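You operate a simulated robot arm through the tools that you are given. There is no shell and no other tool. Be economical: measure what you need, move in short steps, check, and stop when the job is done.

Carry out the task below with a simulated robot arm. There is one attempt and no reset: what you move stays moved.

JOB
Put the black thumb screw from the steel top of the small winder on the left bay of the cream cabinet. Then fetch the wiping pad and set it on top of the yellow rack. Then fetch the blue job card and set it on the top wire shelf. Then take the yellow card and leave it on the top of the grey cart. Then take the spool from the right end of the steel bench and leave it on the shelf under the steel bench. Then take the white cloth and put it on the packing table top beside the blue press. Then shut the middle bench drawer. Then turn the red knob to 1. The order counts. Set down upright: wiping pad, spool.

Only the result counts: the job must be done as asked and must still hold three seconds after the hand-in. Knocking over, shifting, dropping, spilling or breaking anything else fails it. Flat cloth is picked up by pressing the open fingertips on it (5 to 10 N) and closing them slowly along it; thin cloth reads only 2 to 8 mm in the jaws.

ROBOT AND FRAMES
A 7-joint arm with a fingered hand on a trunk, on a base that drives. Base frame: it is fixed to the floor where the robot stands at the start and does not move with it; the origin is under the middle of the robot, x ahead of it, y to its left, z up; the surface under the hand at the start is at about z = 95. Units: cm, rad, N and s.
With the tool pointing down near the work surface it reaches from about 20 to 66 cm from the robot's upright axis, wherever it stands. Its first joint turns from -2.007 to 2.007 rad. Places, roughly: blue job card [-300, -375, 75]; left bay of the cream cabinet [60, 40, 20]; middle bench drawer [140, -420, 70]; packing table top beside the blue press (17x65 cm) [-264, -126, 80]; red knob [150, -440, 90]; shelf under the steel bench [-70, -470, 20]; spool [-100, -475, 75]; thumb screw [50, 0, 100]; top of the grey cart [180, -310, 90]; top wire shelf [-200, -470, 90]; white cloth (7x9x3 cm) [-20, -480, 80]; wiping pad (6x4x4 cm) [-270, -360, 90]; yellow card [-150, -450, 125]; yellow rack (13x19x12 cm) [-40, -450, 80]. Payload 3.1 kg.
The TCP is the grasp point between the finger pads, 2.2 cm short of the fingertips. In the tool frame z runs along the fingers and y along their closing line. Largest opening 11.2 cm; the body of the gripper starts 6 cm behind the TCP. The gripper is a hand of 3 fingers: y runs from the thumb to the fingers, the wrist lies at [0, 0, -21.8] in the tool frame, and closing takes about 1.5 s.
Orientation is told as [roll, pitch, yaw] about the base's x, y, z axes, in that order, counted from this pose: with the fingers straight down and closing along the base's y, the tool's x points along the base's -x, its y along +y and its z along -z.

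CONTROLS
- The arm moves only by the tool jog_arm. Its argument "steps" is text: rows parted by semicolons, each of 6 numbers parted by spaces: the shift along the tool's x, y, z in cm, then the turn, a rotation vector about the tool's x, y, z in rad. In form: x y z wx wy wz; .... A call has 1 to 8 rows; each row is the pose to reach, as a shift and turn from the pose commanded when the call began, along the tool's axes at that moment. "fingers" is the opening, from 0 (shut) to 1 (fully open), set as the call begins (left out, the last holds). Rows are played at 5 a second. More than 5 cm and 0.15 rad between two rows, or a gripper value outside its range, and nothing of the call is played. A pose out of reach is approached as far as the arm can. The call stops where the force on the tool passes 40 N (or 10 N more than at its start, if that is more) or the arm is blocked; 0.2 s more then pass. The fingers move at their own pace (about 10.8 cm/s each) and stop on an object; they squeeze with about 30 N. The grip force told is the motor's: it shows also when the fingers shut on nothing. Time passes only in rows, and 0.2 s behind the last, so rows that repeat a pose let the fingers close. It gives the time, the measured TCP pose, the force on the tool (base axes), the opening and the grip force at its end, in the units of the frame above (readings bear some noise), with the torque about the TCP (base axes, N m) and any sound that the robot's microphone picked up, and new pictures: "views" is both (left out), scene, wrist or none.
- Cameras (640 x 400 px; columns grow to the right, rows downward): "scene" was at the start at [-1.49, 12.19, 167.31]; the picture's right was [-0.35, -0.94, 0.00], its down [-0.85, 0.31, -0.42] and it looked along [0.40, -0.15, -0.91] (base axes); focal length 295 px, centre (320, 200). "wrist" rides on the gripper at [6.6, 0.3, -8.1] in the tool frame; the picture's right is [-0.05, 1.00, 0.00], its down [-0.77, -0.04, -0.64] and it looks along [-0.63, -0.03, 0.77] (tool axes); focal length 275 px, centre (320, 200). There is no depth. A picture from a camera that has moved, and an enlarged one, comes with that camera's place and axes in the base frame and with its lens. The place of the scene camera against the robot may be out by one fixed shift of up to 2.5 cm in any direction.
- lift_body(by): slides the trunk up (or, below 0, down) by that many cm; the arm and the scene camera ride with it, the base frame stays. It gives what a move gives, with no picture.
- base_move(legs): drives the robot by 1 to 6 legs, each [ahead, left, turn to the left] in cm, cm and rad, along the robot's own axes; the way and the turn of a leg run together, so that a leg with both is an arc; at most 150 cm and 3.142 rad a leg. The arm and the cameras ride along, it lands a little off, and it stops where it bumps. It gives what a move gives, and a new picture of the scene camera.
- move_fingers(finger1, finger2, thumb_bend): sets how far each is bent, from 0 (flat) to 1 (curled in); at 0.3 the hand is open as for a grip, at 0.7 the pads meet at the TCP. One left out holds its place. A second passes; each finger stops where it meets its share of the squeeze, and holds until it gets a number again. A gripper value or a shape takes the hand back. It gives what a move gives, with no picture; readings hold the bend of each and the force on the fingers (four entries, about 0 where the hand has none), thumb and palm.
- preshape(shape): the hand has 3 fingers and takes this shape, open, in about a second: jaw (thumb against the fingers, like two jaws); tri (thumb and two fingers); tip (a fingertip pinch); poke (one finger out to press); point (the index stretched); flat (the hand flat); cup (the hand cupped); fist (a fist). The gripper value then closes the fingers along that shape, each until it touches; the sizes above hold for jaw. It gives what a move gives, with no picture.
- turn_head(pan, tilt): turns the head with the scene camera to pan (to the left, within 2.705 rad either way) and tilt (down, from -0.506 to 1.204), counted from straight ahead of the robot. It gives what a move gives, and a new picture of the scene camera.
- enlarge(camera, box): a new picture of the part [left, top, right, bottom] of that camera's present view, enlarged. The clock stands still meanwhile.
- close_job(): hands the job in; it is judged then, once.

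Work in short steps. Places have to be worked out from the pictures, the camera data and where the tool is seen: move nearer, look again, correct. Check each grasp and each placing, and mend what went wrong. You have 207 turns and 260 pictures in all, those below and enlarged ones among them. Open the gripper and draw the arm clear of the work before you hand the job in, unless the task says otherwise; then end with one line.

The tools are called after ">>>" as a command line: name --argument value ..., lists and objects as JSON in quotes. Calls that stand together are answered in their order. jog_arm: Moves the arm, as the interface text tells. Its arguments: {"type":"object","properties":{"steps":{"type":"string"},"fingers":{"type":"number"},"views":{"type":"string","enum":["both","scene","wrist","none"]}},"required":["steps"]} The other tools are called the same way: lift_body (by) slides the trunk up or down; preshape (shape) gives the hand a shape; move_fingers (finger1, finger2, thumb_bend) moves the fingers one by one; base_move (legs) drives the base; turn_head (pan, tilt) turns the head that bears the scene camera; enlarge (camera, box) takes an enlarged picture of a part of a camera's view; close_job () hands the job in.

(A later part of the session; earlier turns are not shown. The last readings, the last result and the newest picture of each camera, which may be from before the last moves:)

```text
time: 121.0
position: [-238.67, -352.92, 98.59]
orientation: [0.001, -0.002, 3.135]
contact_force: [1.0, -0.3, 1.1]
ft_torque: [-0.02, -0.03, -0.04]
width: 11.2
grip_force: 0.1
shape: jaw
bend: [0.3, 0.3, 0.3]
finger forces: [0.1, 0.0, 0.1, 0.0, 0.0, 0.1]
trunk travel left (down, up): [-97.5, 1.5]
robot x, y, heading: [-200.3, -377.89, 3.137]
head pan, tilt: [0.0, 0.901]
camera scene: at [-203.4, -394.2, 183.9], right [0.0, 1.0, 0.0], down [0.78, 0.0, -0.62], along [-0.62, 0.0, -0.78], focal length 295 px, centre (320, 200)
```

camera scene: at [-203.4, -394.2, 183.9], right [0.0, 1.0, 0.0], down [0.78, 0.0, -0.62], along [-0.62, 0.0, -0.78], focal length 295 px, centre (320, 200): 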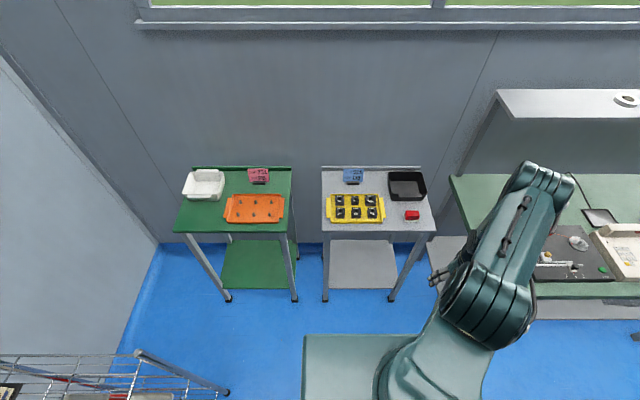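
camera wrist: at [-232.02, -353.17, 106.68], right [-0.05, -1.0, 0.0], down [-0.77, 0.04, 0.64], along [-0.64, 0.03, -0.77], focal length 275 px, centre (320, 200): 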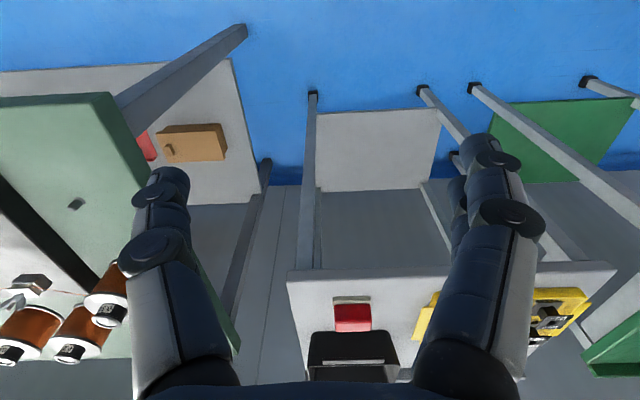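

The red wiping pad is at about (-274, -356), its top at z ≈ 85, 6 cm wide along y. I drive 25 cm nearer and move the hand above it.

>>> base_move --legs '[[25, 0, 0]]'

>>> jog_arm --steps "-4 2 0 0 0 0;-8 3.5 0 0 0 0;-10.5 3.5 0 0 0 0;-10.5 3.5 0 0 0 0" --views "wrist"

```text
time: 122.8
position: [-263.7, -352.85, 98.65]
orientation: [0.001, -0.003, 3.134]
contact_force: [-0.9, 0.5, -0.8]
ft_torque: [0.02, 0.0, -0.01]
width: 11.2
grip_force: 0.2
shape: jaw
bend: [0.3, 0.3, 0.3]
finger forces: [0.0, 0.0, 0.1, 0.1, 0.1, 0.1]
trunk travel left (down, up): [-97.5, 1.5]
robot x, y, heading: [-225.89, -377.93, 3.139]
head pan, tilt: [0.0, 0.901]
camera scene: at [-228.46, -394.15, 183.9], right [0.0, 1.0, 0.0], down [0.78, 0.0, -0.62], along [-0.62, 0.0, -0.78], focal length 295 px, centre (320, 200)
```

scene: 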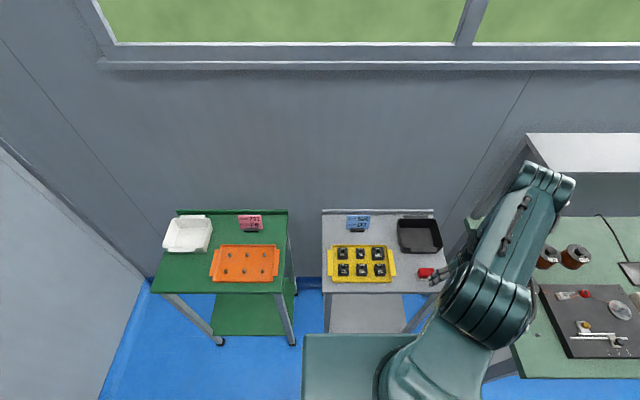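

```text
time: 123.8
position: [-274.5, -356.27, 98.59]
orientation: [0.002, -0.002, 3.136]
contact_force: [0.4, 0.2, 0.6]
ft_torque: [0.0, -0.02, 0.0]
width: 11.19
grip_force: 0.0
shape: jaw
bend: [0.3, 0.3, 0.3]
finger forces: [0.0, 0.0, 0.1, 0.1, 0.1, 0.0]
trunk travel left (down, up): [-97.5, 1.5]
robot x, y, heading: [-225.8, -378.06, 3.142]
head pan, tilt: [0.0, 0.901]
camera wrist: at [-267.78, -356.74, 106.63], right [-0.05, -1.0, 0.0], down [-0.77, 0.04, 0.64], along [-0.64, 0.03, -0.77], focal length 275 px, centre (320, 200)
```

wrist: 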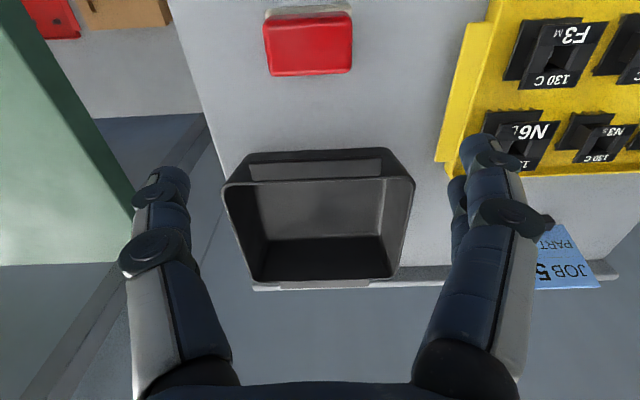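

Pad centre at (-271.9, -355.8). Centre over it and go down to z ≈ 84.

>>> jog_arm --steps "2.6 -0.4 2 0 0 0;2.6 -0.4 6 0 0 0;2.6 -0.4 10 0 0 0;2.6 -0.4 10 0 0 0" --views "both"

```text
time: 124.8
position: [-271.68, -355.75, 88.52]
orientation: [0.002, -0.001, 3.135]
contact_force: [0.3, 0.1, -0.1]
ft_torque: [0.01, 0.01, -0.04]
width: 11.2
grip_force: 0.0
shape: jaw
bend: [0.3, 0.3, 0.3]
finger forces: [0.0, 0.0, 0.1, 0.1, 0.0, 0.0]
trunk travel left (down, up): [-97.5, 1.5]
robot x, y, heading: [-225.57, -377.86, 3.14]
head pan, tilt: [0.0, 0.901]
camera scene: at [-228.5, -394.14, 183.9], right [0.0, 1.0, 0.0], down [0.78, 0.0, -0.62], along [-0.62, 0.0, -0.78], focal length 295 px, centre (320, 200)
camera wrist: at [-265.01, -356.27, 96.55], right [-0.05, -1.0, 0.0], down [-0.77, 0.04, 0.64], along [-0.64, 0.03, -0.77], focal length 275 px, centre (320, 200)
```

scene: 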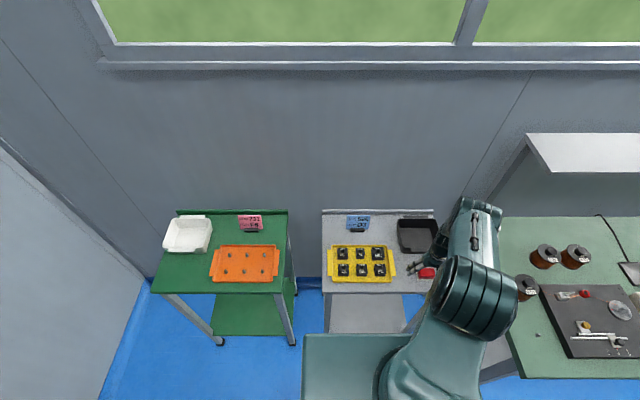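
wrist: 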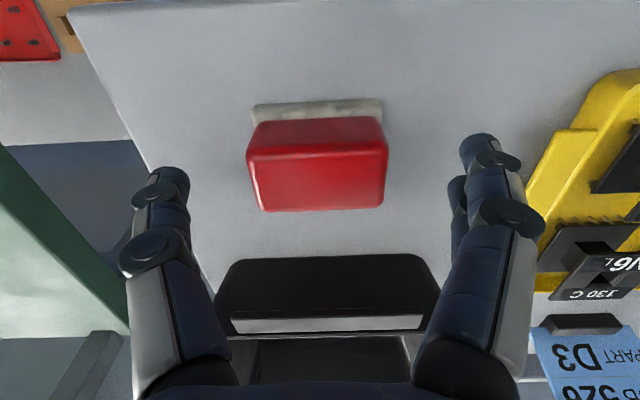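

Pad spans x ≈ -271.5…-275.5; shift 1.7 cm further and lower to z ≈ 84.

>>> jog_arm --steps "-1.7 0 0 0 0 0;-1.7 0 2 0 0 0;-1.7 0 3.5 0 0 0;-1.7 0 4.5 0 0 0;-1.7 0 4.5 0 0 0" --views "wrist"

>>> jog_arm --steps "0 0 0 0 0 0;0 0 0 0 0 0;0 0 0 0 0 0;0 0 0 0 0 0;0 0 0 0 0 0;0 0 0 0 0 0;0 0 0 0 0 0" --fingers 0 --views "wrist"

```text
time: 125.6
position: [-273.41, -355.79, 85.83]
orientation: [-0.001, -0.004, 3.137]
contact_force: [3.1, 1.0, 15.2]
ft_torque: [-0.26, -0.08, 0.06]
width: 11.2
grip_force: 0.1
shape: jaw
bend: [0.29, 0.29, 0.3]
finger forces: [5.7, 4.8, 0.1, 0.1, 6.0, 0.0]
trunk travel left (down, up): [-97.5, 1.5]
robot x, y, heading: [-225.67, -377.72, 3.137]
head pan, tilt: [0.0, 0.901]
stopped in row 3: the force on the tool passed its limit at 62 N (the readings are from after the stop); the commanded pose is now the measured one
camera wrist: at [-266.84, -356.24, 93.95], right [-0.05, -1.0, 0.0], down [-0.77, 0.04, 0.64], along [-0.64, 0.03, -0.77], focal length 275 px, centre (320, 200)
```

wrist: 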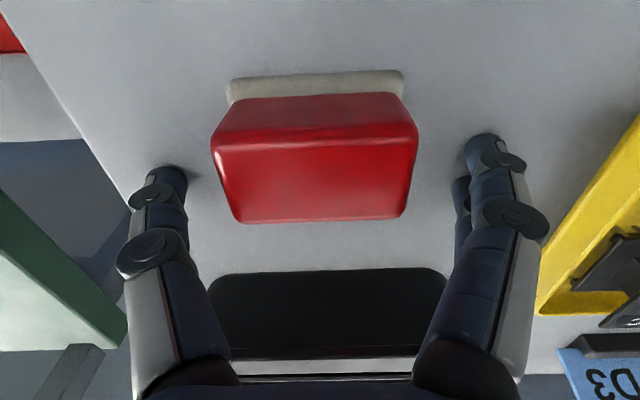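

```text
time: 126.0
position: [-273.9, -355.63, 85.82]
orientation: [-0.002, -0.009, 3.135]
contact_force: [0.1, -0.4, -0.5]
ft_torque: [-0.05, -0.03, 0.02]
width: 0.35
grip_force: 30.6
shape: jaw
bend: [0.75, 0.75, 0.77]
finger forces: [0.1, 0.1, 0.0, 0.0, 0.1, 0.0]
trunk travel left (down, up): [-97.5, 1.5]
robot x, y, heading: [-225.76, -377.56, 3.144]
head pan, tilt: [0.0, 0.901]
stopped in row 2: the force on the tool passed its limit at 50 N (the readings are from after the stop); the commanded pose is now the measured one
camera wrist: at [-267.15, -356.12, 93.86], right [-0.05, -1.0, 0.0], down [-0.77, 0.04, 0.64], along [-0.64, 0.03, -0.77], focal length 275 px, centre (320, 200)
```

wrist: 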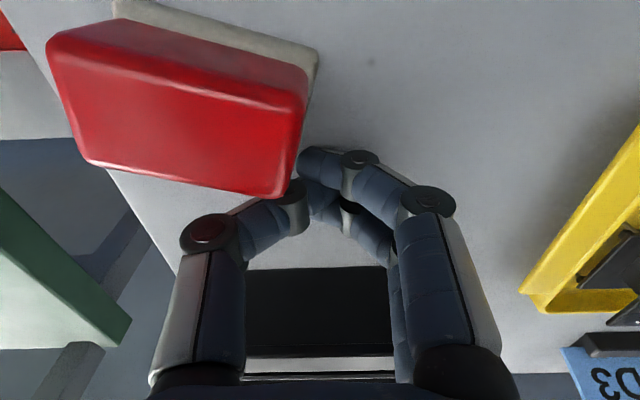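

The surface is higher than I judged (z ≈ 83.6), the tips touched it and the pad got pushed aside but stands upright. Raise, open and re-measure.

>>> jog_arm --steps "0 0 -3 0 0 0;0 0 -7 0 0 0;0 0 -11 0 0 0;0 0 -11 0 0 0" --views "none"

>>> jog_arm --steps "3 0 0 0 0 0;6 -2 0 0 0 0;6 -2 0 0 0 0;6 -2 0 0 0 0;6 -2 0 0 0 0" --fingers 1 --views "wrist"

```text
time: 127.0
position: [-273.72, -355.7, 96.81]
orientation: [-0.003, -0.011, 3.135]
contact_force: [0.3, 0.3, -0.3]
ft_torque: [-0.01, 0.01, -0.02]
width: 0.07
grip_force: 29.6
shape: jaw
bend: [0.75, 0.75, 0.79]
finger forces: [0.0, 0.0, 0.0, 0.0, 0.0, 0.1]
trunk travel left (down, up): [-97.5, 1.5]
robot x, y, heading: [-225.74, -377.81, 3.139]
head pan, tilt: [0.0, 0.901]
```

```text
time: 128.2
position: [-267.68, -353.62, 96.78]
orientation: [-0.001, -0.008, 3.137]
contact_force: [0.4, 0.4, -0.4]
ft_torque: [-0.01, 0.01, -0.02]
width: 11.22
grip_force: 0.2
shape: jaw
bend: [0.3, 0.3, 0.3]
finger forces: [0.1, 0.0, 0.1, 0.0, 0.0, 0.0]
trunk travel left (down, up): [-97.5, 1.5]
robot x, y, heading: [-225.76, -377.53, 3.143]
head pan, tilt: [0.0, 0.901]
camera wrist: at [-260.96, -354.09, 104.83], right [-0.05, -1.0, 0.0], down [-0.76, 0.04, 0.64], along [-0.64, 0.04, -0.77], focal length 275 px, centre (320, 200)
```

wrist: 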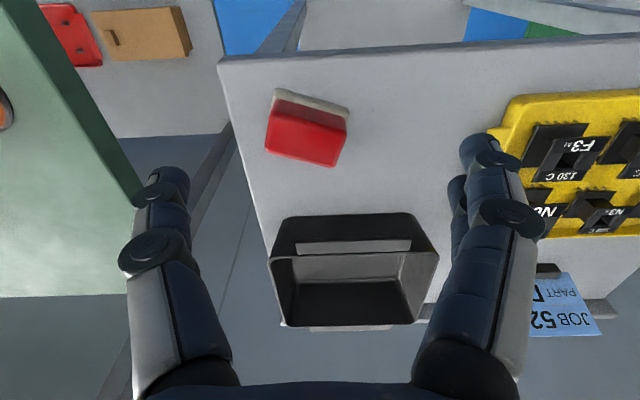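

Pad now centred at about (-269.9, -352.5), its long axis turned ~0.31 rad; top z ≈ 87.5. Align, then descend to z ≈ 90 and check.

>>> jog_arm --steps "-1 -0.5 0 0 0 0.14;-2.2 -1.1 0 0 0 0.28;-2.2 -1.1 3 0 0 0.315;-2.2 -1.1 6 0 0 0.315;-2.2 -1.1 6 0 0 0.315" --views "wrist"

```text
time: 129.4
position: [-270.22, -352.5, 90.96]
orientation: [0.003, -0.009, 2.821]
contact_force: [1.5, 1.2, -0.2]
ft_torque: [0.04, -0.02, 0.01]
width: 11.2
grip_force: 0.0
shape: jaw
bend: [0.3, 0.3, 0.3]
finger forces: [0.0, 0.0, 0.1, 0.0, 0.1, 0.0]
trunk travel left (down, up): [-97.5, 1.5]
robot x, y, heading: [-225.78, -378.16, 3.139]
head pan, tilt: [0.0, 0.901]
camera wrist: at [-264.0, -354.98, 99.04], right [-0.36, -0.93, 0.0], down [-0.71, 0.28, 0.64], along [-0.6, 0.23, -0.77], focal length 275 px, centre (320, 200)
```

wrist: 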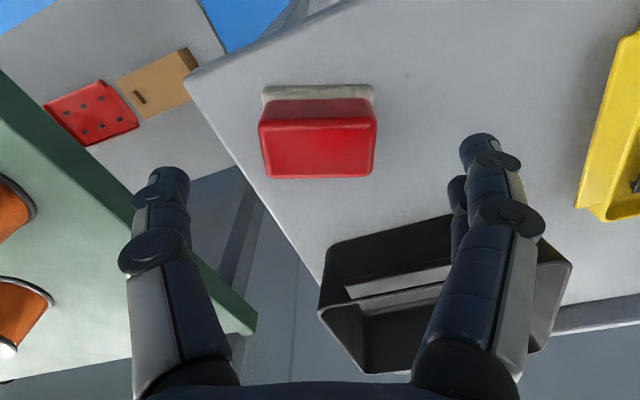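

Well centred. Lower to z ≈ 86.4 (tips just above the surface).

>>> jog_arm --steps "0 0 2 0 0 0;0 0 3.5 0 0 0;0 0 4.4 0 0 0;0 0 4.4 0 0 0" --views "wrist"

```text
time: 130.4
position: [-270.24, -352.49, 86.47]
orientation: [0.003, -0.01, 2.821]
contact_force: [0.1, 0.7, 0.3]
ft_torque: [-0.01, 0.0, 0.02]
width: 11.2
grip_force: 0.2
shape: jaw
bend: [0.3, 0.3, 0.3]
finger forces: [0.0, 0.0, 0.1, 0.0, 0.0, 0.0]
trunk travel left (down, up): [-97.5, 1.5]
robot x, y, heading: [-225.7, -377.61, 3.138]
head pan, tilt: [0.0, 0.901]
camera wrist: at [-263.97, -354.95, 94.51], right [-0.36, -0.93, 0.0], down [-0.71, 0.28, 0.64], along [-0.6, 0.23, -0.77], focal length 275 px, centre (320, 200)
```

wrist: 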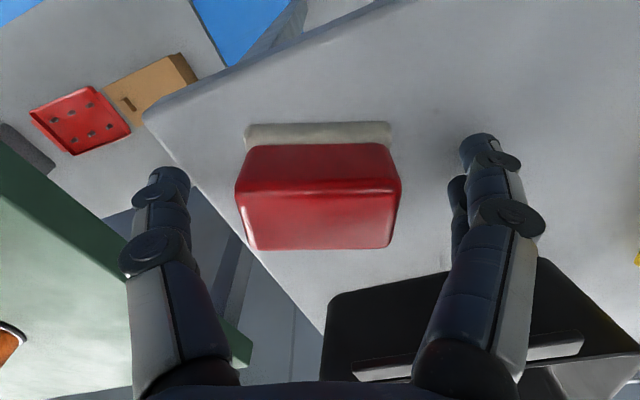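

Close on the pad.

>>> jog_arm --steps "0 0 0 0 0 0;0 0 0 0 0 0;0 0 0 0 0 0;0 0 0 0 0 0;0 0 0 0 0 0;0 0 0 0 0 0;0 0 0 0 0 0" --fingers 0 --views "wrist"

```text
time: 132.0
position: [-270.2, -352.44, 86.53]
orientation: [0.001, -0.01, 2.823]
contact_force: [-1.1, 0.4, 4.3]
ft_torque: [0.13, -0.03, 0.03]
width: 5.12
grip_force: 29.9
shape: jaw
bend: [0.73, 0.73, 0.7]
finger forces: [13.7, 13.9, 0.1, 0.0, 27.8, 0.1]
trunk travel left (down, up): [-97.5, 1.5]
robot x, y, heading: [-225.38, -378.03, 3.144]
head pan, tilt: [0.0, 0.901]
camera wrist: at [-263.94, -354.97, 94.54], right [-0.36, -0.93, 0.0], down [-0.71, 0.28, 0.64], along [-0.6, 0.23, -0.77], focal length 275 px, centre (320, 200)
```

wrist: 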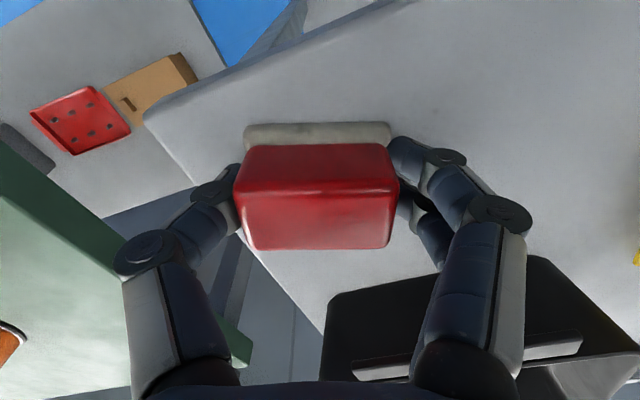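

Firm grip (13.7/13.9/27.8 N, width 5.1). Lift straight up.

>>> jog_arm --steps "0 0 -2 0 0 0;0 0 -5 0 0 0;0 0 -9 0 0 0;4 0 -13 0 0 0;8 0 -16 0 0 0;8 0 -16 0 0 0" --views "both"

```text
refused: row 4 steps farther than a row can; nothing moved
```

>>> jog_arm --steps "0 0 -2 0 0 0;0 0 -5 0 0 0;0 0 -9 0 0 0;2 0 -13 0 0 0;5 0 -16 0 0 0;8 0 -19 0 0 0" --views "both"

```text
time: 133.4
position: [-262.05, -354.92, 105.49]
orientation: [0.003, -0.013, 2.818]
contact_force: [-0.1, 0.0, -0.8]
ft_torque: [0.01, 0.05, 0.02]
width: 4.94
grip_force: 29.7
shape: jaw
bend: [0.73, 0.73, 0.7]
finger forces: [13.1, 13.3, 0.1, 0.0, 28.7, 0.1]
trunk travel left (down, up): [-97.5, 1.5]
robot x, y, heading: [-225.57, -378.09, 3.141]
head pan, tilt: [0.0, 0.901]
camera scene: at [-228.07, -393.96, 183.91], right [0.0, 1.0, 0.0], down [0.78, 0.0, -0.62], along [-0.62, 0.0, -0.78], focal length 295 px, centre (320, 200)
camera wrist: at [-255.77, -357.32, 113.42], right [-0.36, -0.93, 0.0], down [-0.71, 0.28, 0.64], along [-0.6, 0.23, -0.76], focal length 275 px, centre (320, 200)
```

scene: 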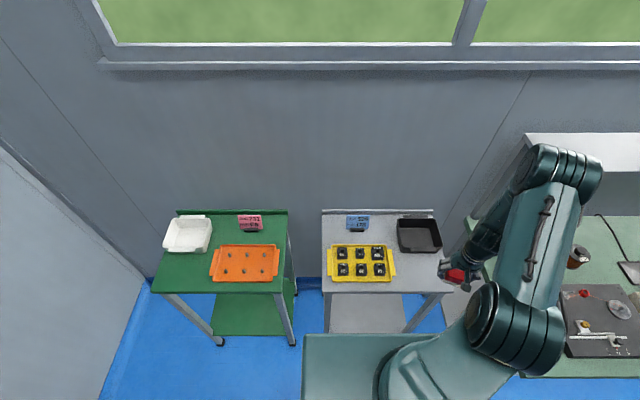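
wrist: 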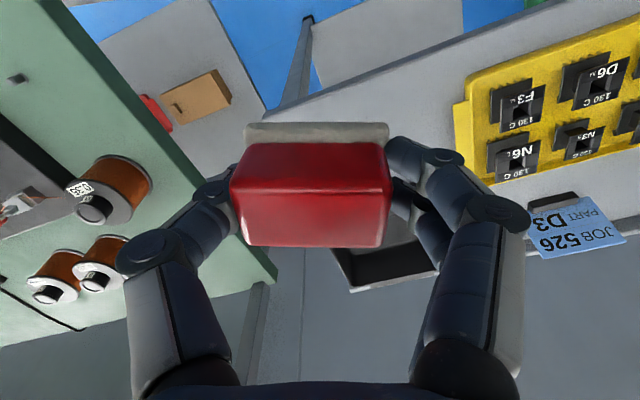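

Held. Back off, turn to face the steel bench (-y), and slide over to x ≈ -45 in front of the yellow rack.

>>> base_move --legs '[[-40, 0, 0], [0, 0, 1.571], [0, 138, 0]]'

```text
time: 146.2
position: [-70.68, -412.86, 105.42]
orientation: [0.001, -0.011, -1.876]
contact_force: [0.8, 0.1, -0.6]
ft_torque: [0.01, 0.0, -0.03]
width: 4.98
grip_force: 29.7
shape: jaw
bend: [0.73, 0.73, 0.7]
finger forces: [13.1, 13.3, 0.0, 0.0, 28.4, 0.0]
trunk travel left (down, up): [-97.5, 1.5]
robot x, y, heading: [-48.25, -375.61, -1.556]
head pan, tilt: [0.0, 0.901]
camera scene: at [-34.21, -378.13, 183.9], right [-1.0, -0.01, 0.0], down [-0.01, 0.78, -0.62], along [0.01, -0.62, -0.78], focal length 295 px, centre (320, 200)
```

scene: 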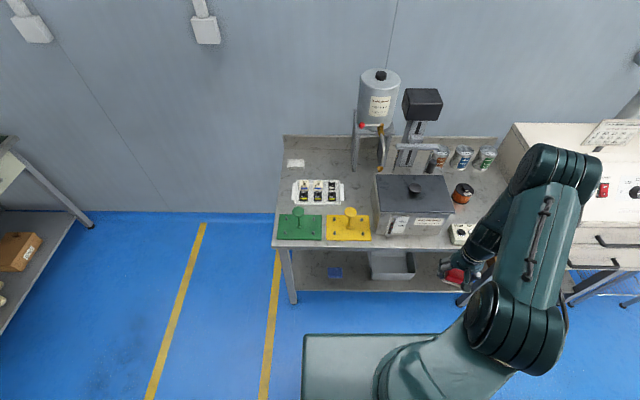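

Zoom on the bench.

>>> enlarge --camera "scene" --box '[260, 130, 500, 280]'

>>> jog_arm --steps "0 0 0 0 0 0" --views "wrist"

```text
2.67 times, centred on (380, 205) of scene
camera zoom: at [-34.21, -378.13, 183.9], right [-1.0, -0.01, 0.0], down [-0.01, 0.78, -0.62], along [0.01, -0.62, -0.78], focal length 786 px, centre (160, 187)
```

zoom: 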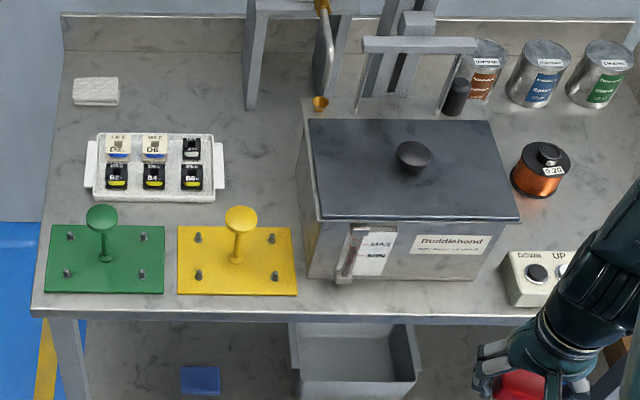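

```text
time: 146.6
position: [-70.63, -412.73, 105.27]
orientation: [0.001, -0.008, -1.877]
contact_force: [0.4, 1.0, -0.8]
ft_torque: [0.03, -0.01, -0.01]
width: 4.93
grip_force: 29.8
shape: jaw
bend: [0.73, 0.73, 0.7]
finger forces: [13.2, 13.3, 0.0, 0.0, 28.5, 0.0]
trunk travel left (down, up): [-97.5, 1.5]
robot x, y, heading: [-48.11, -375.68, -1.554]
head pan, tilt: [0.0, 0.901]
camera wrist: at [-68.3, -406.57, 113.32], right [0.94, -0.34, 0.0], down [-0.27, -0.72, 0.64], along [-0.22, -0.6, -0.77], focal length 275 px, centre (320, 200)
```

wrist: 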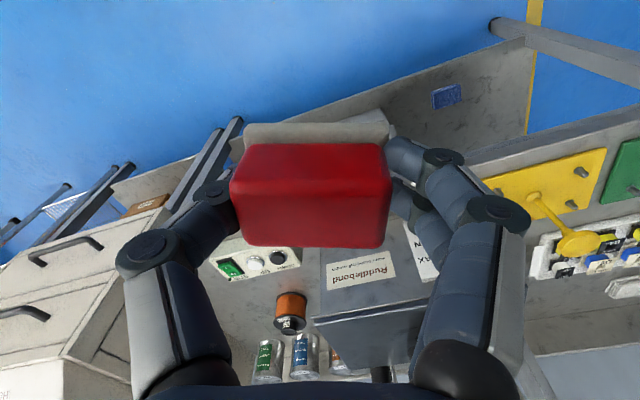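

The rack is a yellow plate with four small pegs and a central post with a flat round cap (≈5 cm, z ≈ 88, at about (-45.5, -449)). The cap is the rack's top and leaves the hand free, so I'll look at it closely. First centre the hand ahead of the robot, then drive 20 cm nearer.

>>> jog_arm --steps "1.2 4 0 0 0 -0.1;2.4 8 0 0 0 -0.2;3.6 12 0 0 0 -0.306;4.8 16 0 0 0 -0.306;6 20 0 0 0 -0.306;7.5 24 0 0 0 -0.306" --views "none"

>>> base_move --legs '[[20, 0, 0]]'

>>> jog_arm --steps "0 0 0 0 0 0" --views "wrist"

```text
time: 148.0
position: [-45.17, -412.92, 105.09]
orientation: [-0.003, -0.01, -1.57]
contact_force: [1.0, -0.1, -1.0]
ft_torque: [-0.04, -0.01, 0.02]
width: 4.93
grip_force: 29.7
shape: jaw
bend: [0.73, 0.73, 0.7]
finger forces: [13.1, 13.2, 0.0, 0.0, 28.5, 0.1]
trunk travel left (down, up): [-97.5, 1.5]
robot x, y, heading: [-48.14, -375.83, -1.557]
head pan, tilt: [0.0, 0.901]
```

```text
time: 149.7
position: [-45.26, -433.15, 104.97]
orientation: [0.0, -0.008, -1.569]
contact_force: [-0.9, -0.7, 0.0]
ft_torque: [0.04, -0.03, 0.02]
width: 4.94
grip_force: 30.4
shape: jaw
bend: [0.73, 0.73, 0.7]
finger forces: [13.2, 13.2, 0.0, 0.1, 28.5, 0.0]
trunk travel left (down, up): [-97.5, 1.5]
robot x, y, heading: [-47.96, -395.76, -1.557]
head pan, tilt: [0.0, 0.901]
camera scene: at [-33.86, -398.35, 183.89], right [-1.0, -0.01, 0.0], down [-0.01, 0.78, -0.62], along [0.01, -0.62, -0.78], focal length 295 px, centre (320, 200)
```

scene: 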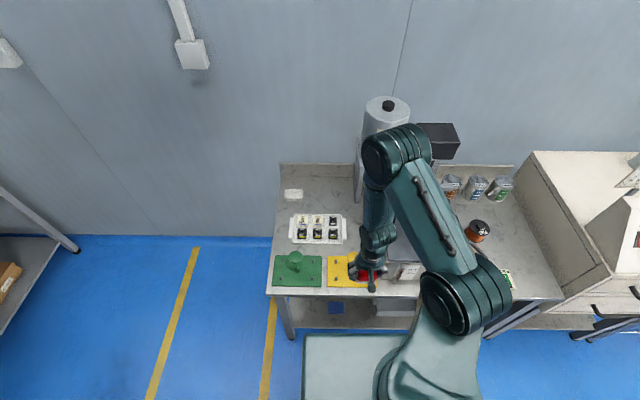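

```text
time: 150.1
position: [-45.21, -432.98, 105.27]
orientation: [-0.002, -0.011, -1.571]
contact_force: [0.3, -0.1, -0.7]
ft_torque: [0.01, 0.04, 0.01]
width: 4.95
grip_force: 29.8
shape: jaw
bend: [0.73, 0.73, 0.7]
finger forces: [13.1, 13.3, 0.0, 0.1, 28.4, 0.0]
trunk travel left (down, up): [-97.5, 1.5]
robot x, y, heading: [-48.04, -396.11, -1.559]
head pan, tilt: [0.0, 0.901]
camera wrist: at [-44.84, -426.45, 113.15], right [1.0, -0.05, 0.0], down [-0.03, -0.76, 0.64], along [-0.03, -0.64, -0.77], focal length 275 px, centre (320, 200)
```

wrist: 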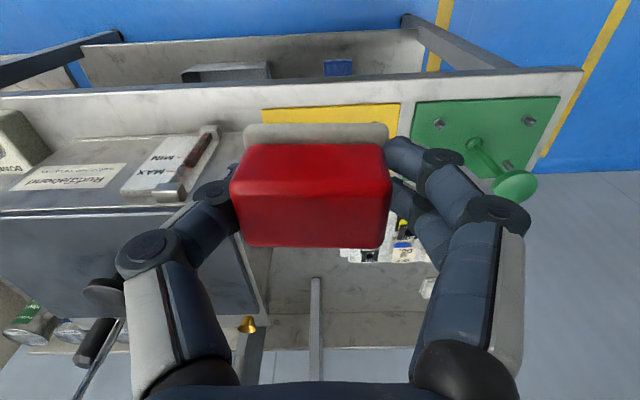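

>>> enlarge --camera "wrist" --box '[400, 80, 580, 220]'

>>> enlarge --camera "scene" --box '[265, 230, 425, 330]'

```text
2.86 times, centred on (490, 150) of wrist
camera zoom: at [-44.84, -426.45, 113.15], right [1.0, -0.05, 0.0], down [-0.03, -0.76, 0.64], along [-0.03, -0.64, -0.77], focal length 786 px, centre (-166, 343)
```

zoom: 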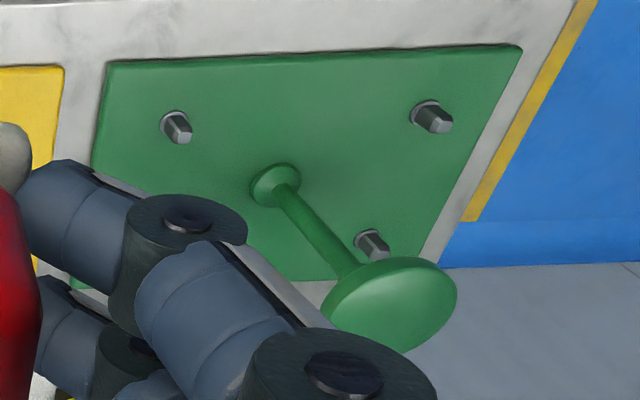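

```text
4.00 times, centred on (345, 280) of scene
camera zoom: at [-33.89, -398.26, 183.9], right [-1.0, -0.01, 0.0], down [-0.01, 0.78, -0.62], along [0.01, -0.62, -0.78], focal length 1179 px, centre (220, -120)
```

zoom: 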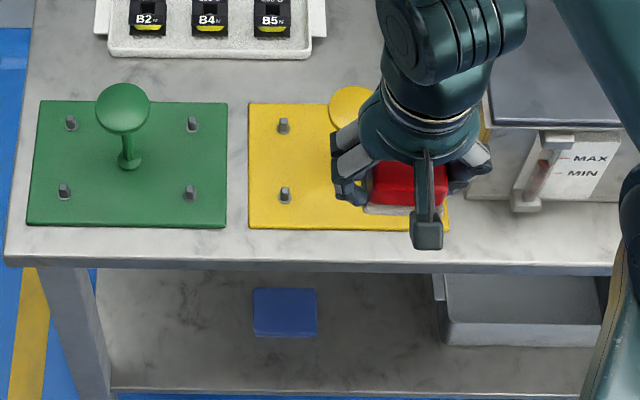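

The cap is a domed knob, so the plate is the proper place. Ahead of the post, between the front pegs, the pad fits (centre near (-44, -443.4), plate z ≈ 75.8); I tilt the hand 0.2 rad toward the robot so it clears the knob, and come down in front of it.

>>> jog_arm --steps "-2 0.4 2 0 -0.1 0;-5 0.8 5 0 -0.2 0;-8.6 1.2 7 0 -0.2 0;-8.6 1.2 11 0 -0.2 0;-8.6 1.2 13 0 -0.2 0;-8.6 1.2 13 0 -0.2 0"

>>> enlarge --camera "scene" --box '[265, 220, 425, 320]'

```text
time: 151.4
position: [-44.02, -441.95, 92.17]
orientation: [-0.002, -0.21, -1.572]
contact_force: [0.2, -0.5, -0.3]
ft_torque: [0.02, 0.02, -0.01]
width: 4.93
grip_force: 30.3
shape: jaw
bend: [0.73, 0.73, 0.7]
finger forces: [13.1, 13.3, 0.1, 0.0, 29.2, 0.0]
trunk travel left (down, up): [-97.5, 1.5]
robot x, y, heading: [-48.03, -396.12, -1.556]
head pan, tilt: [0.0, 0.901]
camera scene: at [-33.89, -398.48, 183.9], right [-1.0, -0.01, 0.0], down [-0.01, 0.78, -0.62], along [0.01, -0.62, -0.78], focal length 295 px, centre (320, 200)
camera wrist: at [-43.6, -433.88, 98.71], right [1.0, -0.05, 0.01], down [-0.03, -0.62, 0.78], along [-0.03, -0.78, -0.62], focal length 275 px, centre (320, 200)
```

scene: 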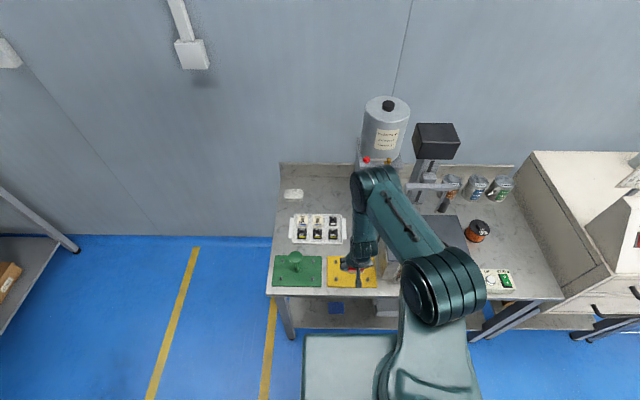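
wrist: 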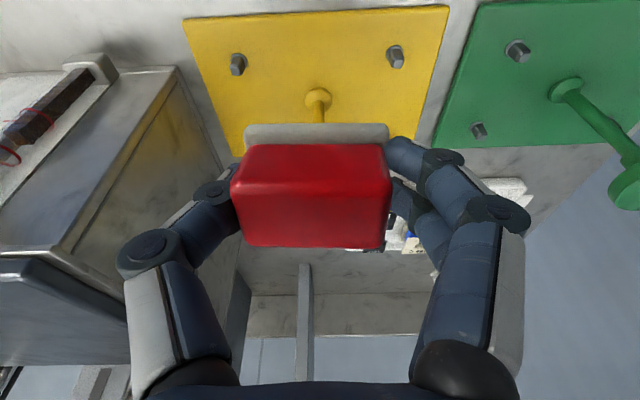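

```text
4.00 times, centred on (345, 270) of scene
camera zoom: at [-33.89, -398.48, 183.9], right [-1.0, -0.01, 0.0], down [-0.01, 0.78, -0.62], along [0.01, -0.62, -0.78], focal length 1179 px, centre (220, -80)
```

zoom: 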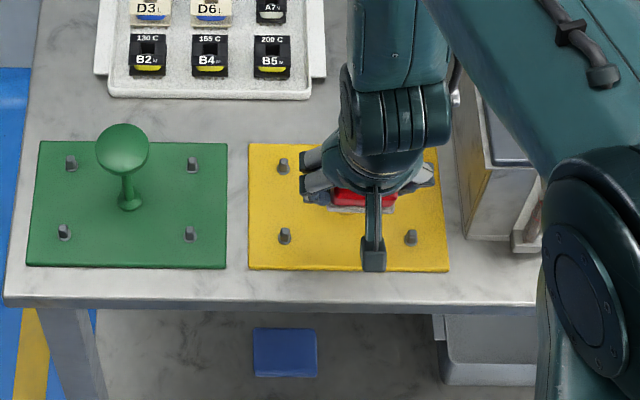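

Post base at (-44.2, -447.6), front pegs at x = -50.8 / -37.7, y = -444.7, matching my estimate. Descend 12 cm in front of the knob.

>>> jog_arm --steps "0.8 -0.1 3.9 0 0 0;1.6 -0.1 7.8 0 0 0;2.1 -0.1 9.8 0 0 0;2.5 -0.1 11.7 0 0 0;2.5 -0.1 11.7 0 0 0" --views "wrist"

>>> enlarge --camera "scene" --box '[305, 220, 405, 300]'

```text
time: 152.7
position: [-44.1, -442.04, 80.05]
orientation: [-0.002, -0.21, -1.569]
contact_force: [-0.1, -0.3, -0.6]
ft_torque: [0.02, 0.01, -0.01]
width: 4.91
grip_force: 29.4
shape: jaw
bend: [0.73, 0.73, 0.7]
finger forces: [12.9, 12.9, 0.0, 0.1, 29.4, 0.0]
trunk travel left (down, up): [-97.5, 1.5]
robot x, y, heading: [-48.07, -396.17, -1.558]
head pan, tilt: [0.0, 0.901]
camera wrist: at [-43.74, -433.89, 86.72], right [1.0, -0.05, 0.01], down [-0.03, -0.62, 0.78], along [-0.03, -0.78, -0.62], focal length 275 px, centre (320, 200)
```

wrist: 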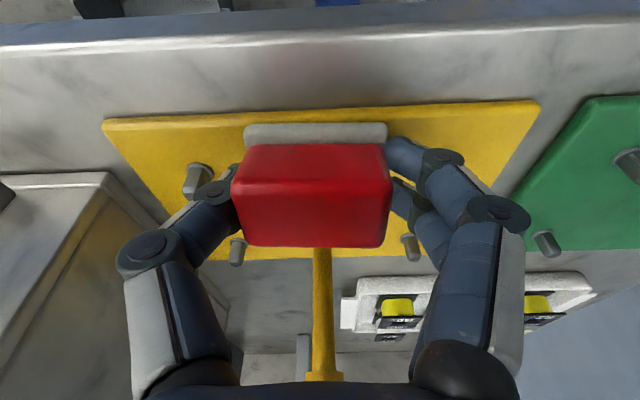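

```text
5.00 times, centred on (355, 260) of scene
camera zoom: at [-33.9, -398.46, 183.9], right [-1.0, -0.01, 0.0], down [-0.01, 0.78, -0.62], along [0.01, -0.62, -0.78], focal length 1474 px, centre (145, -100)
```

zoom: 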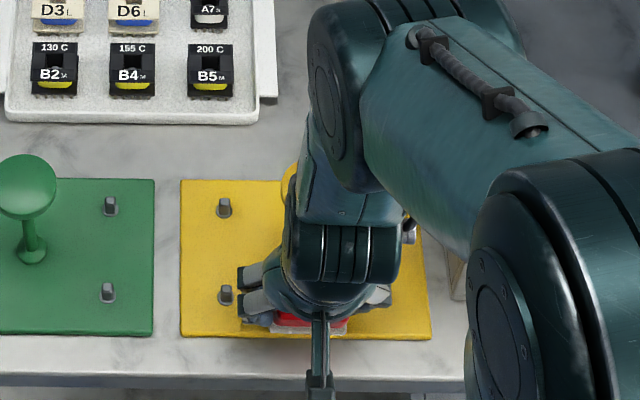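

Nearly there. Slide 0.9 cm toward the post and lower in small steps to the plate.

>>> jog_arm --steps "-0.44 0 0.1 0 0 0;-0.88 0 0.19 0 0 0;-0.84 0 0.39 0 0 0;-0.8 0 0.58 0 0 0;-0.75 0 0.78 0 0 0;-0.71 0 0.97 0 0 0" --views "wrist"

```text
time: 154.1
position: [-44.17, -442.94, 79.53]
orientation: [-0.002, -0.213, -1.572]
contact_force: [-1.5, -3.9, 21.7]
ft_torque: [0.12, -0.25, -0.01]
width: 4.76
grip_force: 30.1
shape: jaw
bend: [0.76, 0.73, 0.7]
finger forces: [24.2, 14.0, 0.1, 0.0, 34.5, 0.1]
trunk travel left (down, up): [-97.5, 1.5]
robot x, y, heading: [-47.8, -395.95, -1.557]
head pan, tilt: [0.0, 0.901]
camera wrist: at [-43.78, -434.8, 86.05], right [1.0, -0.05, 0.01], down [-0.04, -0.62, 0.78], along [-0.03, -0.78, -0.62], focal length 275 px, centre (320, 200)
```

wrist: 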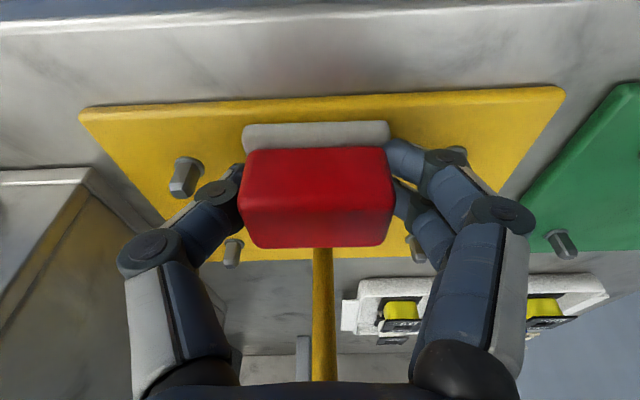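

Pad's near edge is on the plate (22 N). Ease slightly and open just to about 7 cm.

>>> jog_arm --steps "-0.03 0 -0.15 0 0 0;-0.03 0 -0.15 0 0 0;-0.03 0 -0.15 0 0 0;-0.03 0 -0.15 0 0 0;-0.03 0 -0.15 0 0 0" --fingers 0.62 --views "wrist"

```text
time: 155.2
position: [-44.17, -442.74, 79.69]
orientation: [-0.002, -0.21, -1.572]
contact_force: [0.0, -0.4, 0.1]
ft_torque: [0.0, 0.04, 0.0]
width: 6.9
grip_force: 0.1
shape: jaw
bend: [0.71, 0.71, 0.69]
finger forces: [0.0, 0.0, 0.0, 0.1, 0.0, 0.0]
trunk travel left (down, up): [-97.5, 1.5]
robot x, y, heading: [-48.06, -396.15, -1.563]
head pan, tilt: [0.0, 0.901]
camera wrist: at [-43.78, -434.71, 86.11], right [1.0, -0.05, 0.01], down [-0.03, -0.62, 0.78], along [-0.03, -0.78, -0.62], focal length 275 px, centre (320, 200)
```

wrist: 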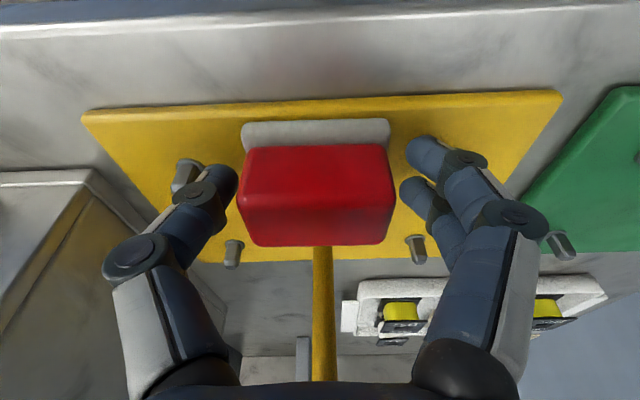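

Released. Withdraw: 1 cm back from the post, then straight up.

>>> jog_arm --steps "0.98 0 -0.2 0 0 0;0.6 0 -2 0 0 0;0 0 -4.9 0 0 0;-0.8 0 -8.8 0 0 0;-1.7 0 -12.9 0 0 0;-1.7 0 -12.9 0 0 0"

>>> enlarge --camera "wrist" --box '[160, 0, 480, 200]'

```text
time: 156.7
position: [-44.11, -441.9, 92.56]
orientation: [0.0, -0.21, -1.571]
contact_force: [0.2, 0.1, -0.7]
ft_torque: [0.01, -0.01, 0.0]
width: 6.89
grip_force: 0.0
shape: jaw
bend: [0.71, 0.71, 0.69]
finger forces: [0.0, 0.1, 0.0, 0.0, 0.0, 0.0]
trunk travel left (down, up): [-97.5, 1.5]
robot x, y, heading: [-47.85, -396.25, -1.557]
head pan, tilt: [0.0, 0.901]
camera scene: at [-33.86, -398.49, 183.89], right [-1.0, -0.01, 0.0], down [-0.01, 0.78, -0.62], along [0.01, -0.62, -0.78], focal length 295 px, centre (320, 200)
camera wrist: at [-43.77, -433.83, 99.07], right [1.0, -0.05, 0.01], down [-0.03, -0.62, 0.78], along [-0.03, -0.78, -0.62], focal length 275 px, centre (320, 200)
```

scene: 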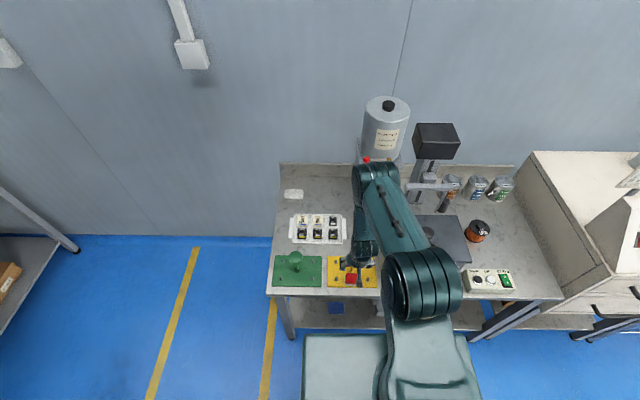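
wrist: 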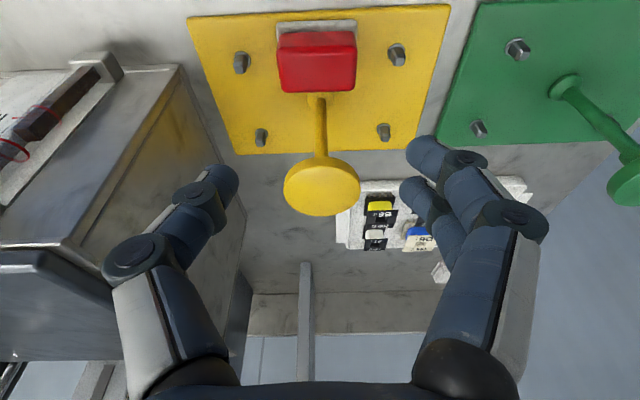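

```text
2.00 times, centred on (320, 100) of wrist
camera zoom: at [-43.77, -433.83, 99.07], right [1.0, -0.05, 0.01], down [-0.03, -0.62, 0.78], along [-0.03, -0.78, -0.62], focal length 551 px, centre (320, 400)
```

zoom: 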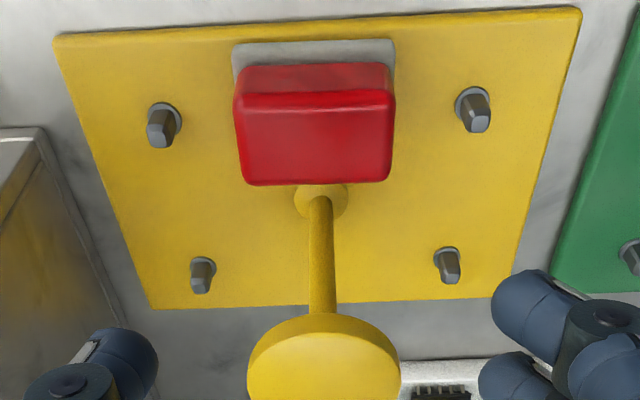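

The pad stands flat and upright on the rack's plate. Next the blue job card: raise the hand and drive back to the small grey cart.

>>> jog_arm --steps "2 0 -4 0 0.1 0;4 0 -8 0 0.21 0;7 0 -11 0 0.21 0;10 0 -14 0 0.21 0" --views "none" --fingers 1

>>> base_move --legs '[[-20, 0, 0], [0, -138, 0], [0, 0, -1.58], [45, 0, 0]]'

>>> jog_arm --steps "0 0 0 0 0 0" --views "wrist"

```text
time: 157.7
position: [-43.95, -428.99, 104.3]
orientation: [-0.002, 0.0, -1.57]
contact_force: [-0.1, 0.0, -0.5]
ft_torque: [-0.01, 0.0, -0.01]
width: 11.17
grip_force: 0.1
shape: jaw
bend: [0.3, 0.3, 0.3]
finger forces: [0.0, 0.0, 0.0, 0.1, 0.0, 0.0]
trunk travel left (down, up): [-97.5, 1.5]
robot x, y, heading: [-48.12, -395.78, -1.562]
head pan, tilt: [0.0, 0.901]
```

```text
time: 172.0
position: [-266.95, -383.49, 104.33]
orientation: [-0.002, -0.001, -3.138]
contact_force: [0.6, 0.2, 0.1]
ft_torque: [-0.04, -0.02, -0.03]
width: 11.2
grip_force: 0.0
shape: jaw
bend: [0.3, 0.3, 0.3]
finger forces: [0.0, 0.0, 0.0, 0.0, 0.0, 0.0]
trunk travel left (down, up): [-97.5, 1.5]
robot x, y, heading: [-233.56, -379.29, -3.121]
head pan, tilt: [0.0, 0.901]
camera scene: at [-236.43, -395.77, 183.9], right [-0.02, 1.0, 0.0], down [0.78, 0.01, -0.62], along [-0.62, -0.01, -0.78], focal length 295 px, centre (320, 200)
```

scene: 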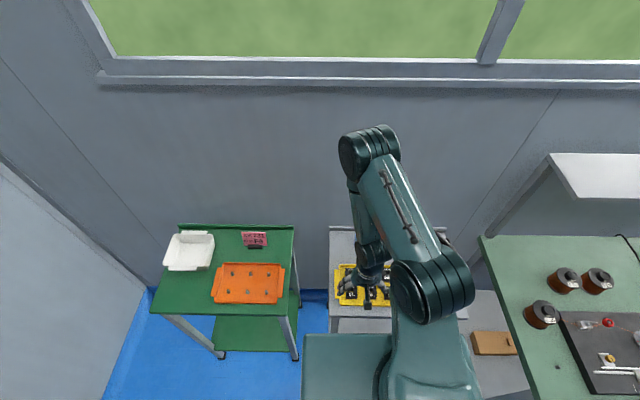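

```text
time: 172.4
position: [-267.0, -383.57, 104.23]
orientation: [-0.001, -0.001, -3.137]
contact_force: [0.0, 0.7, 0.4]
ft_torque: [-0.01, 0.01, 0.0]
width: 11.18
grip_force: 0.1
shape: jaw
bend: [0.3, 0.3, 0.3]
finger forces: [0.0, 0.0, 0.0, 0.1, 0.0, 0.0]
trunk travel left (down, up): [-97.5, 1.5]
robot x, y, heading: [-234.22, -379.04, -3.124]
head pan, tilt: [0.0, 0.901]
camera wrist: at [-260.28, -383.94, 112.39], right [-0.04, -1.0, 0.0], down [-0.77, 0.03, 0.64], along [-0.63, 0.03, -0.77], focal length 275 px, centre (320, 200)
```

wrist: 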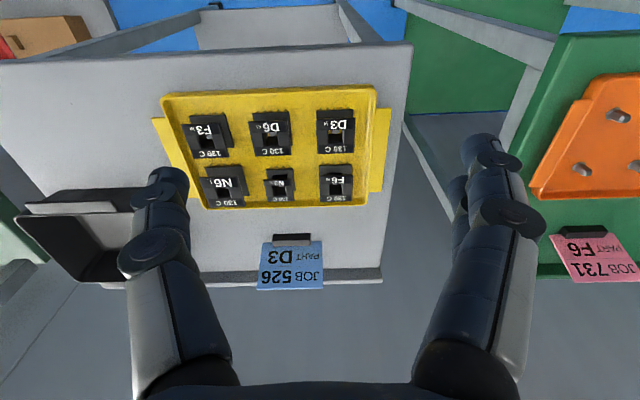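

>>> enlarge --camera "wrist" --box '[230, 210, 350, 310]'

```text
4.00 times, centred on (290, 260) of wrist
camera zoom: at [-260.28, -383.94, 112.39], right [-0.04, -1.0, 0.0], down [-0.77, 0.03, 0.64], along [-0.63, 0.03, -0.77], focal length 1101 px, centre (440, -40)
```

zoom: 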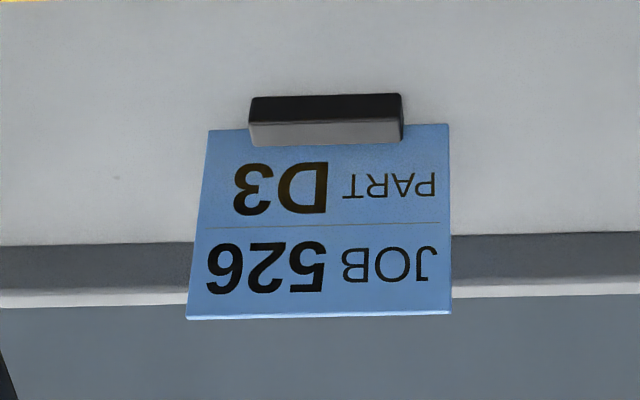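

The blue card (≈8.7 wide, 8.5 high) stands in a small black foot at about (-291, -378.6), its face toward +x. I move above it, turn 90° so the jaws close along x, with a narrower opening.

>>> jog_arm --steps "-3 -0.8 0 0 0 0.14;-6 -1.6 0 0 0 0.28;-9 -2.4 0 0 0 0.42;-12 -3.2 0 0 0 0.56;-15 -4 0 0 0 0.70;-18 -5 0 0 0 0.84;-21 -5 0 0 0 0.98;-24 -5 0 0 0 1.12" --fingers 0.6 --views "none"

>>> jog_arm --steps "0 0 0 0 0 0.14;0 0 0 0 0 0.28;0 0 0 0 0 0.42;0 0 0 0 0 0.45" --views "wrist"

```text
time: 174.2
position: [-291.14, -378.69, 104.45]
orientation: [-0.002, -0.001, 2.019]
contact_force: [-1.0, 0.2, 0.4]
ft_torque: [0.04, -0.02, 0.01]
width: 6.77
grip_force: 0.0
shape: jaw
bend: [0.71, 0.71, 0.71]
finger forces: [0.0, 0.1, 0.1, 0.0, 0.1, 0.0]
trunk travel left (down, up): [-97.5, 1.5]
robot x, y, heading: [-234.11, -379.35, -3.121]
head pan, tilt: [0.0, 0.901]
```

```text
time: 175.2
position: [-291.05, -378.6, 104.35]
orientation: [-0.002, -0.001, 1.572]
contact_force: [-0.2, -0.3, 0.7]
ft_torque: [0.02, 0.02, -0.01]
width: 6.77
grip_force: 0.1
shape: jaw
bend: [0.71, 0.71, 0.71]
finger forces: [0.0, 0.1, 0.0, 0.1, 0.0, 0.0]
trunk travel left (down, up): [-97.5, 1.5]
robot x, y, heading: [-234.2, -379.44, -3.122]
head pan, tilt: [0.0, 0.901]
camera wrist: at [-291.27, -385.4, 112.36], right [-1.0, 0.05, 0.0], down [0.03, 0.77, 0.64], along [0.03, 0.64, -0.77], focal length 275 px, centre (320, 200)
```

wrist: 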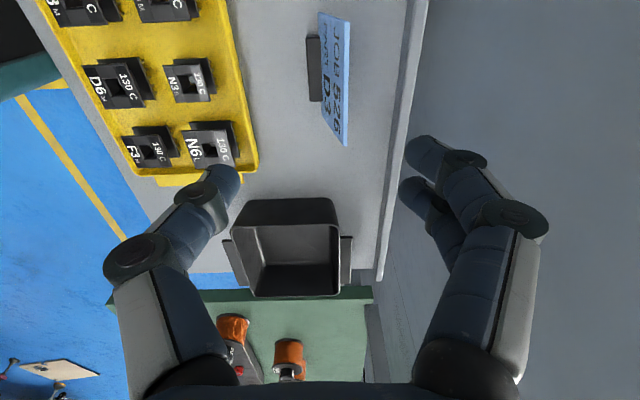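

The card leans back slightly: top edge at x ≈ -292.8, centre y ≈ -378.9. Centre and lower to z ≈ 93 first.

>>> jog_arm --steps "0.3 1.3 4 0 0 0;0.3 1.3 8 0 0 0;0.3 1.3 10 0 0 0;0.3 1.3 10 0 0 0" --views "both"

```text
time: 176.2
position: [-292.39, -379.0, 94.12]
orientation: [-0.002, -0.001, 1.573]
contact_force: [-0.3, -0.3, 0.6]
ft_torque: [-0.01, -0.01, 0.01]
width: 6.76
grip_force: 0.0
shape: jaw
bend: [0.71, 0.71, 0.71]
finger forces: [0.0, 0.0, 0.1, 0.1, 0.0, 0.1]
trunk travel left (down, up): [-97.5, 1.5]
robot x, y, heading: [-233.75, -379.47, -3.125]
head pan, tilt: [0.0, 0.901]
camera scene: at [-236.54, -395.78, 183.89], right [-0.02, 1.0, 0.0], down [0.78, 0.01, -0.62], along [-0.62, -0.01, -0.78], focal length 295 px, centre (320, 200)
camera wrist: at [-292.57, -385.71, 102.27], right [-1.0, 0.04, 0.0], down [0.03, 0.77, 0.64], along [0.03, 0.64, -0.77], focal length 275 px, centre (320, 200)
```

scene: 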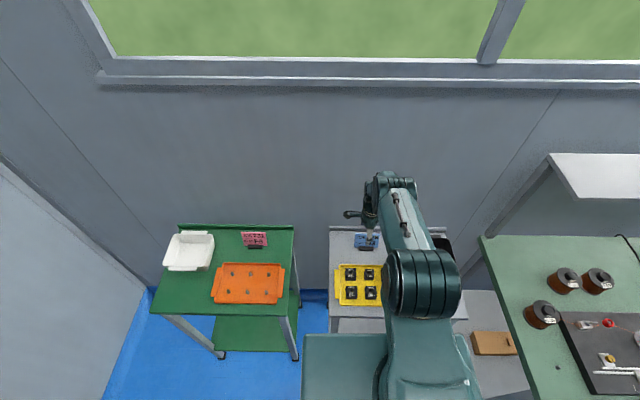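
wrist: 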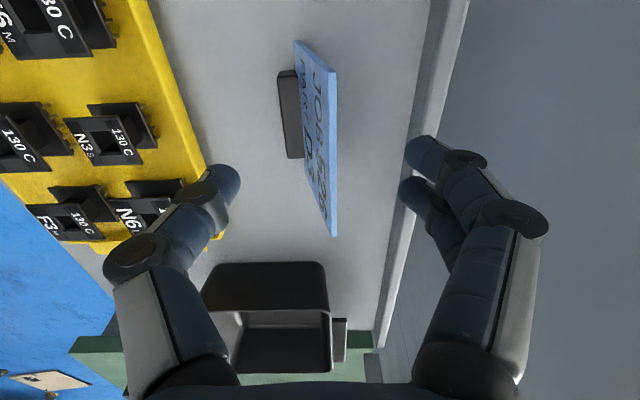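

Aligned. Lower 3.8 cm and close gently around the card.

>>> jog_arm --steps "0 0 2 0 0 0;0 0 3.8 0 0 0;0 0 3.8 0 0 0" --views "wrist"

```text
time: 177.0
position: [-291.73, -378.94, 90.51]
orientation: [-0.002, -0.002, 1.573]
contact_force: [-0.1, 0.3, -0.3]
ft_torque: [-0.02, 0.0, 0.04]
width: 6.77
grip_force: 0.0
shape: jaw
bend: [0.71, 0.71, 0.71]
finger forces: [0.1, 0.0, 0.1, 0.1, 0.0, 0.1]
out of reach, approached as far as the arm can: row 2, 3
trunk travel left (down, up): [-97.5, 1.5]
robot x, y, heading: [-233.57, -379.34, -3.122]
head pan, tilt: [0.0, 0.901]
camera wrist: at [-292.02, -385.59, 98.58], right [-1.0, 0.04, 0.0], down [0.03, 0.77, 0.64], along [0.03, 0.64, -0.77], focal length 275 px, centre (320, 200)
```

wrist: 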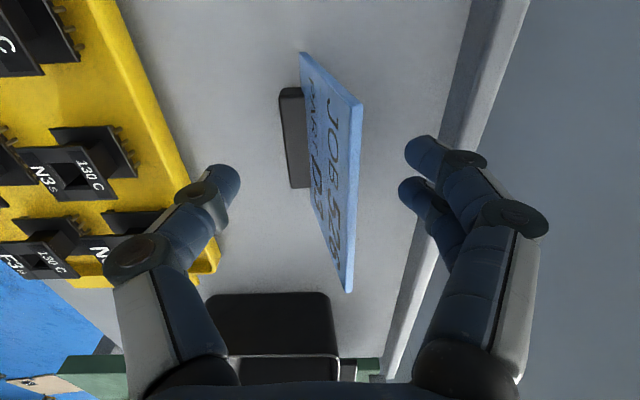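

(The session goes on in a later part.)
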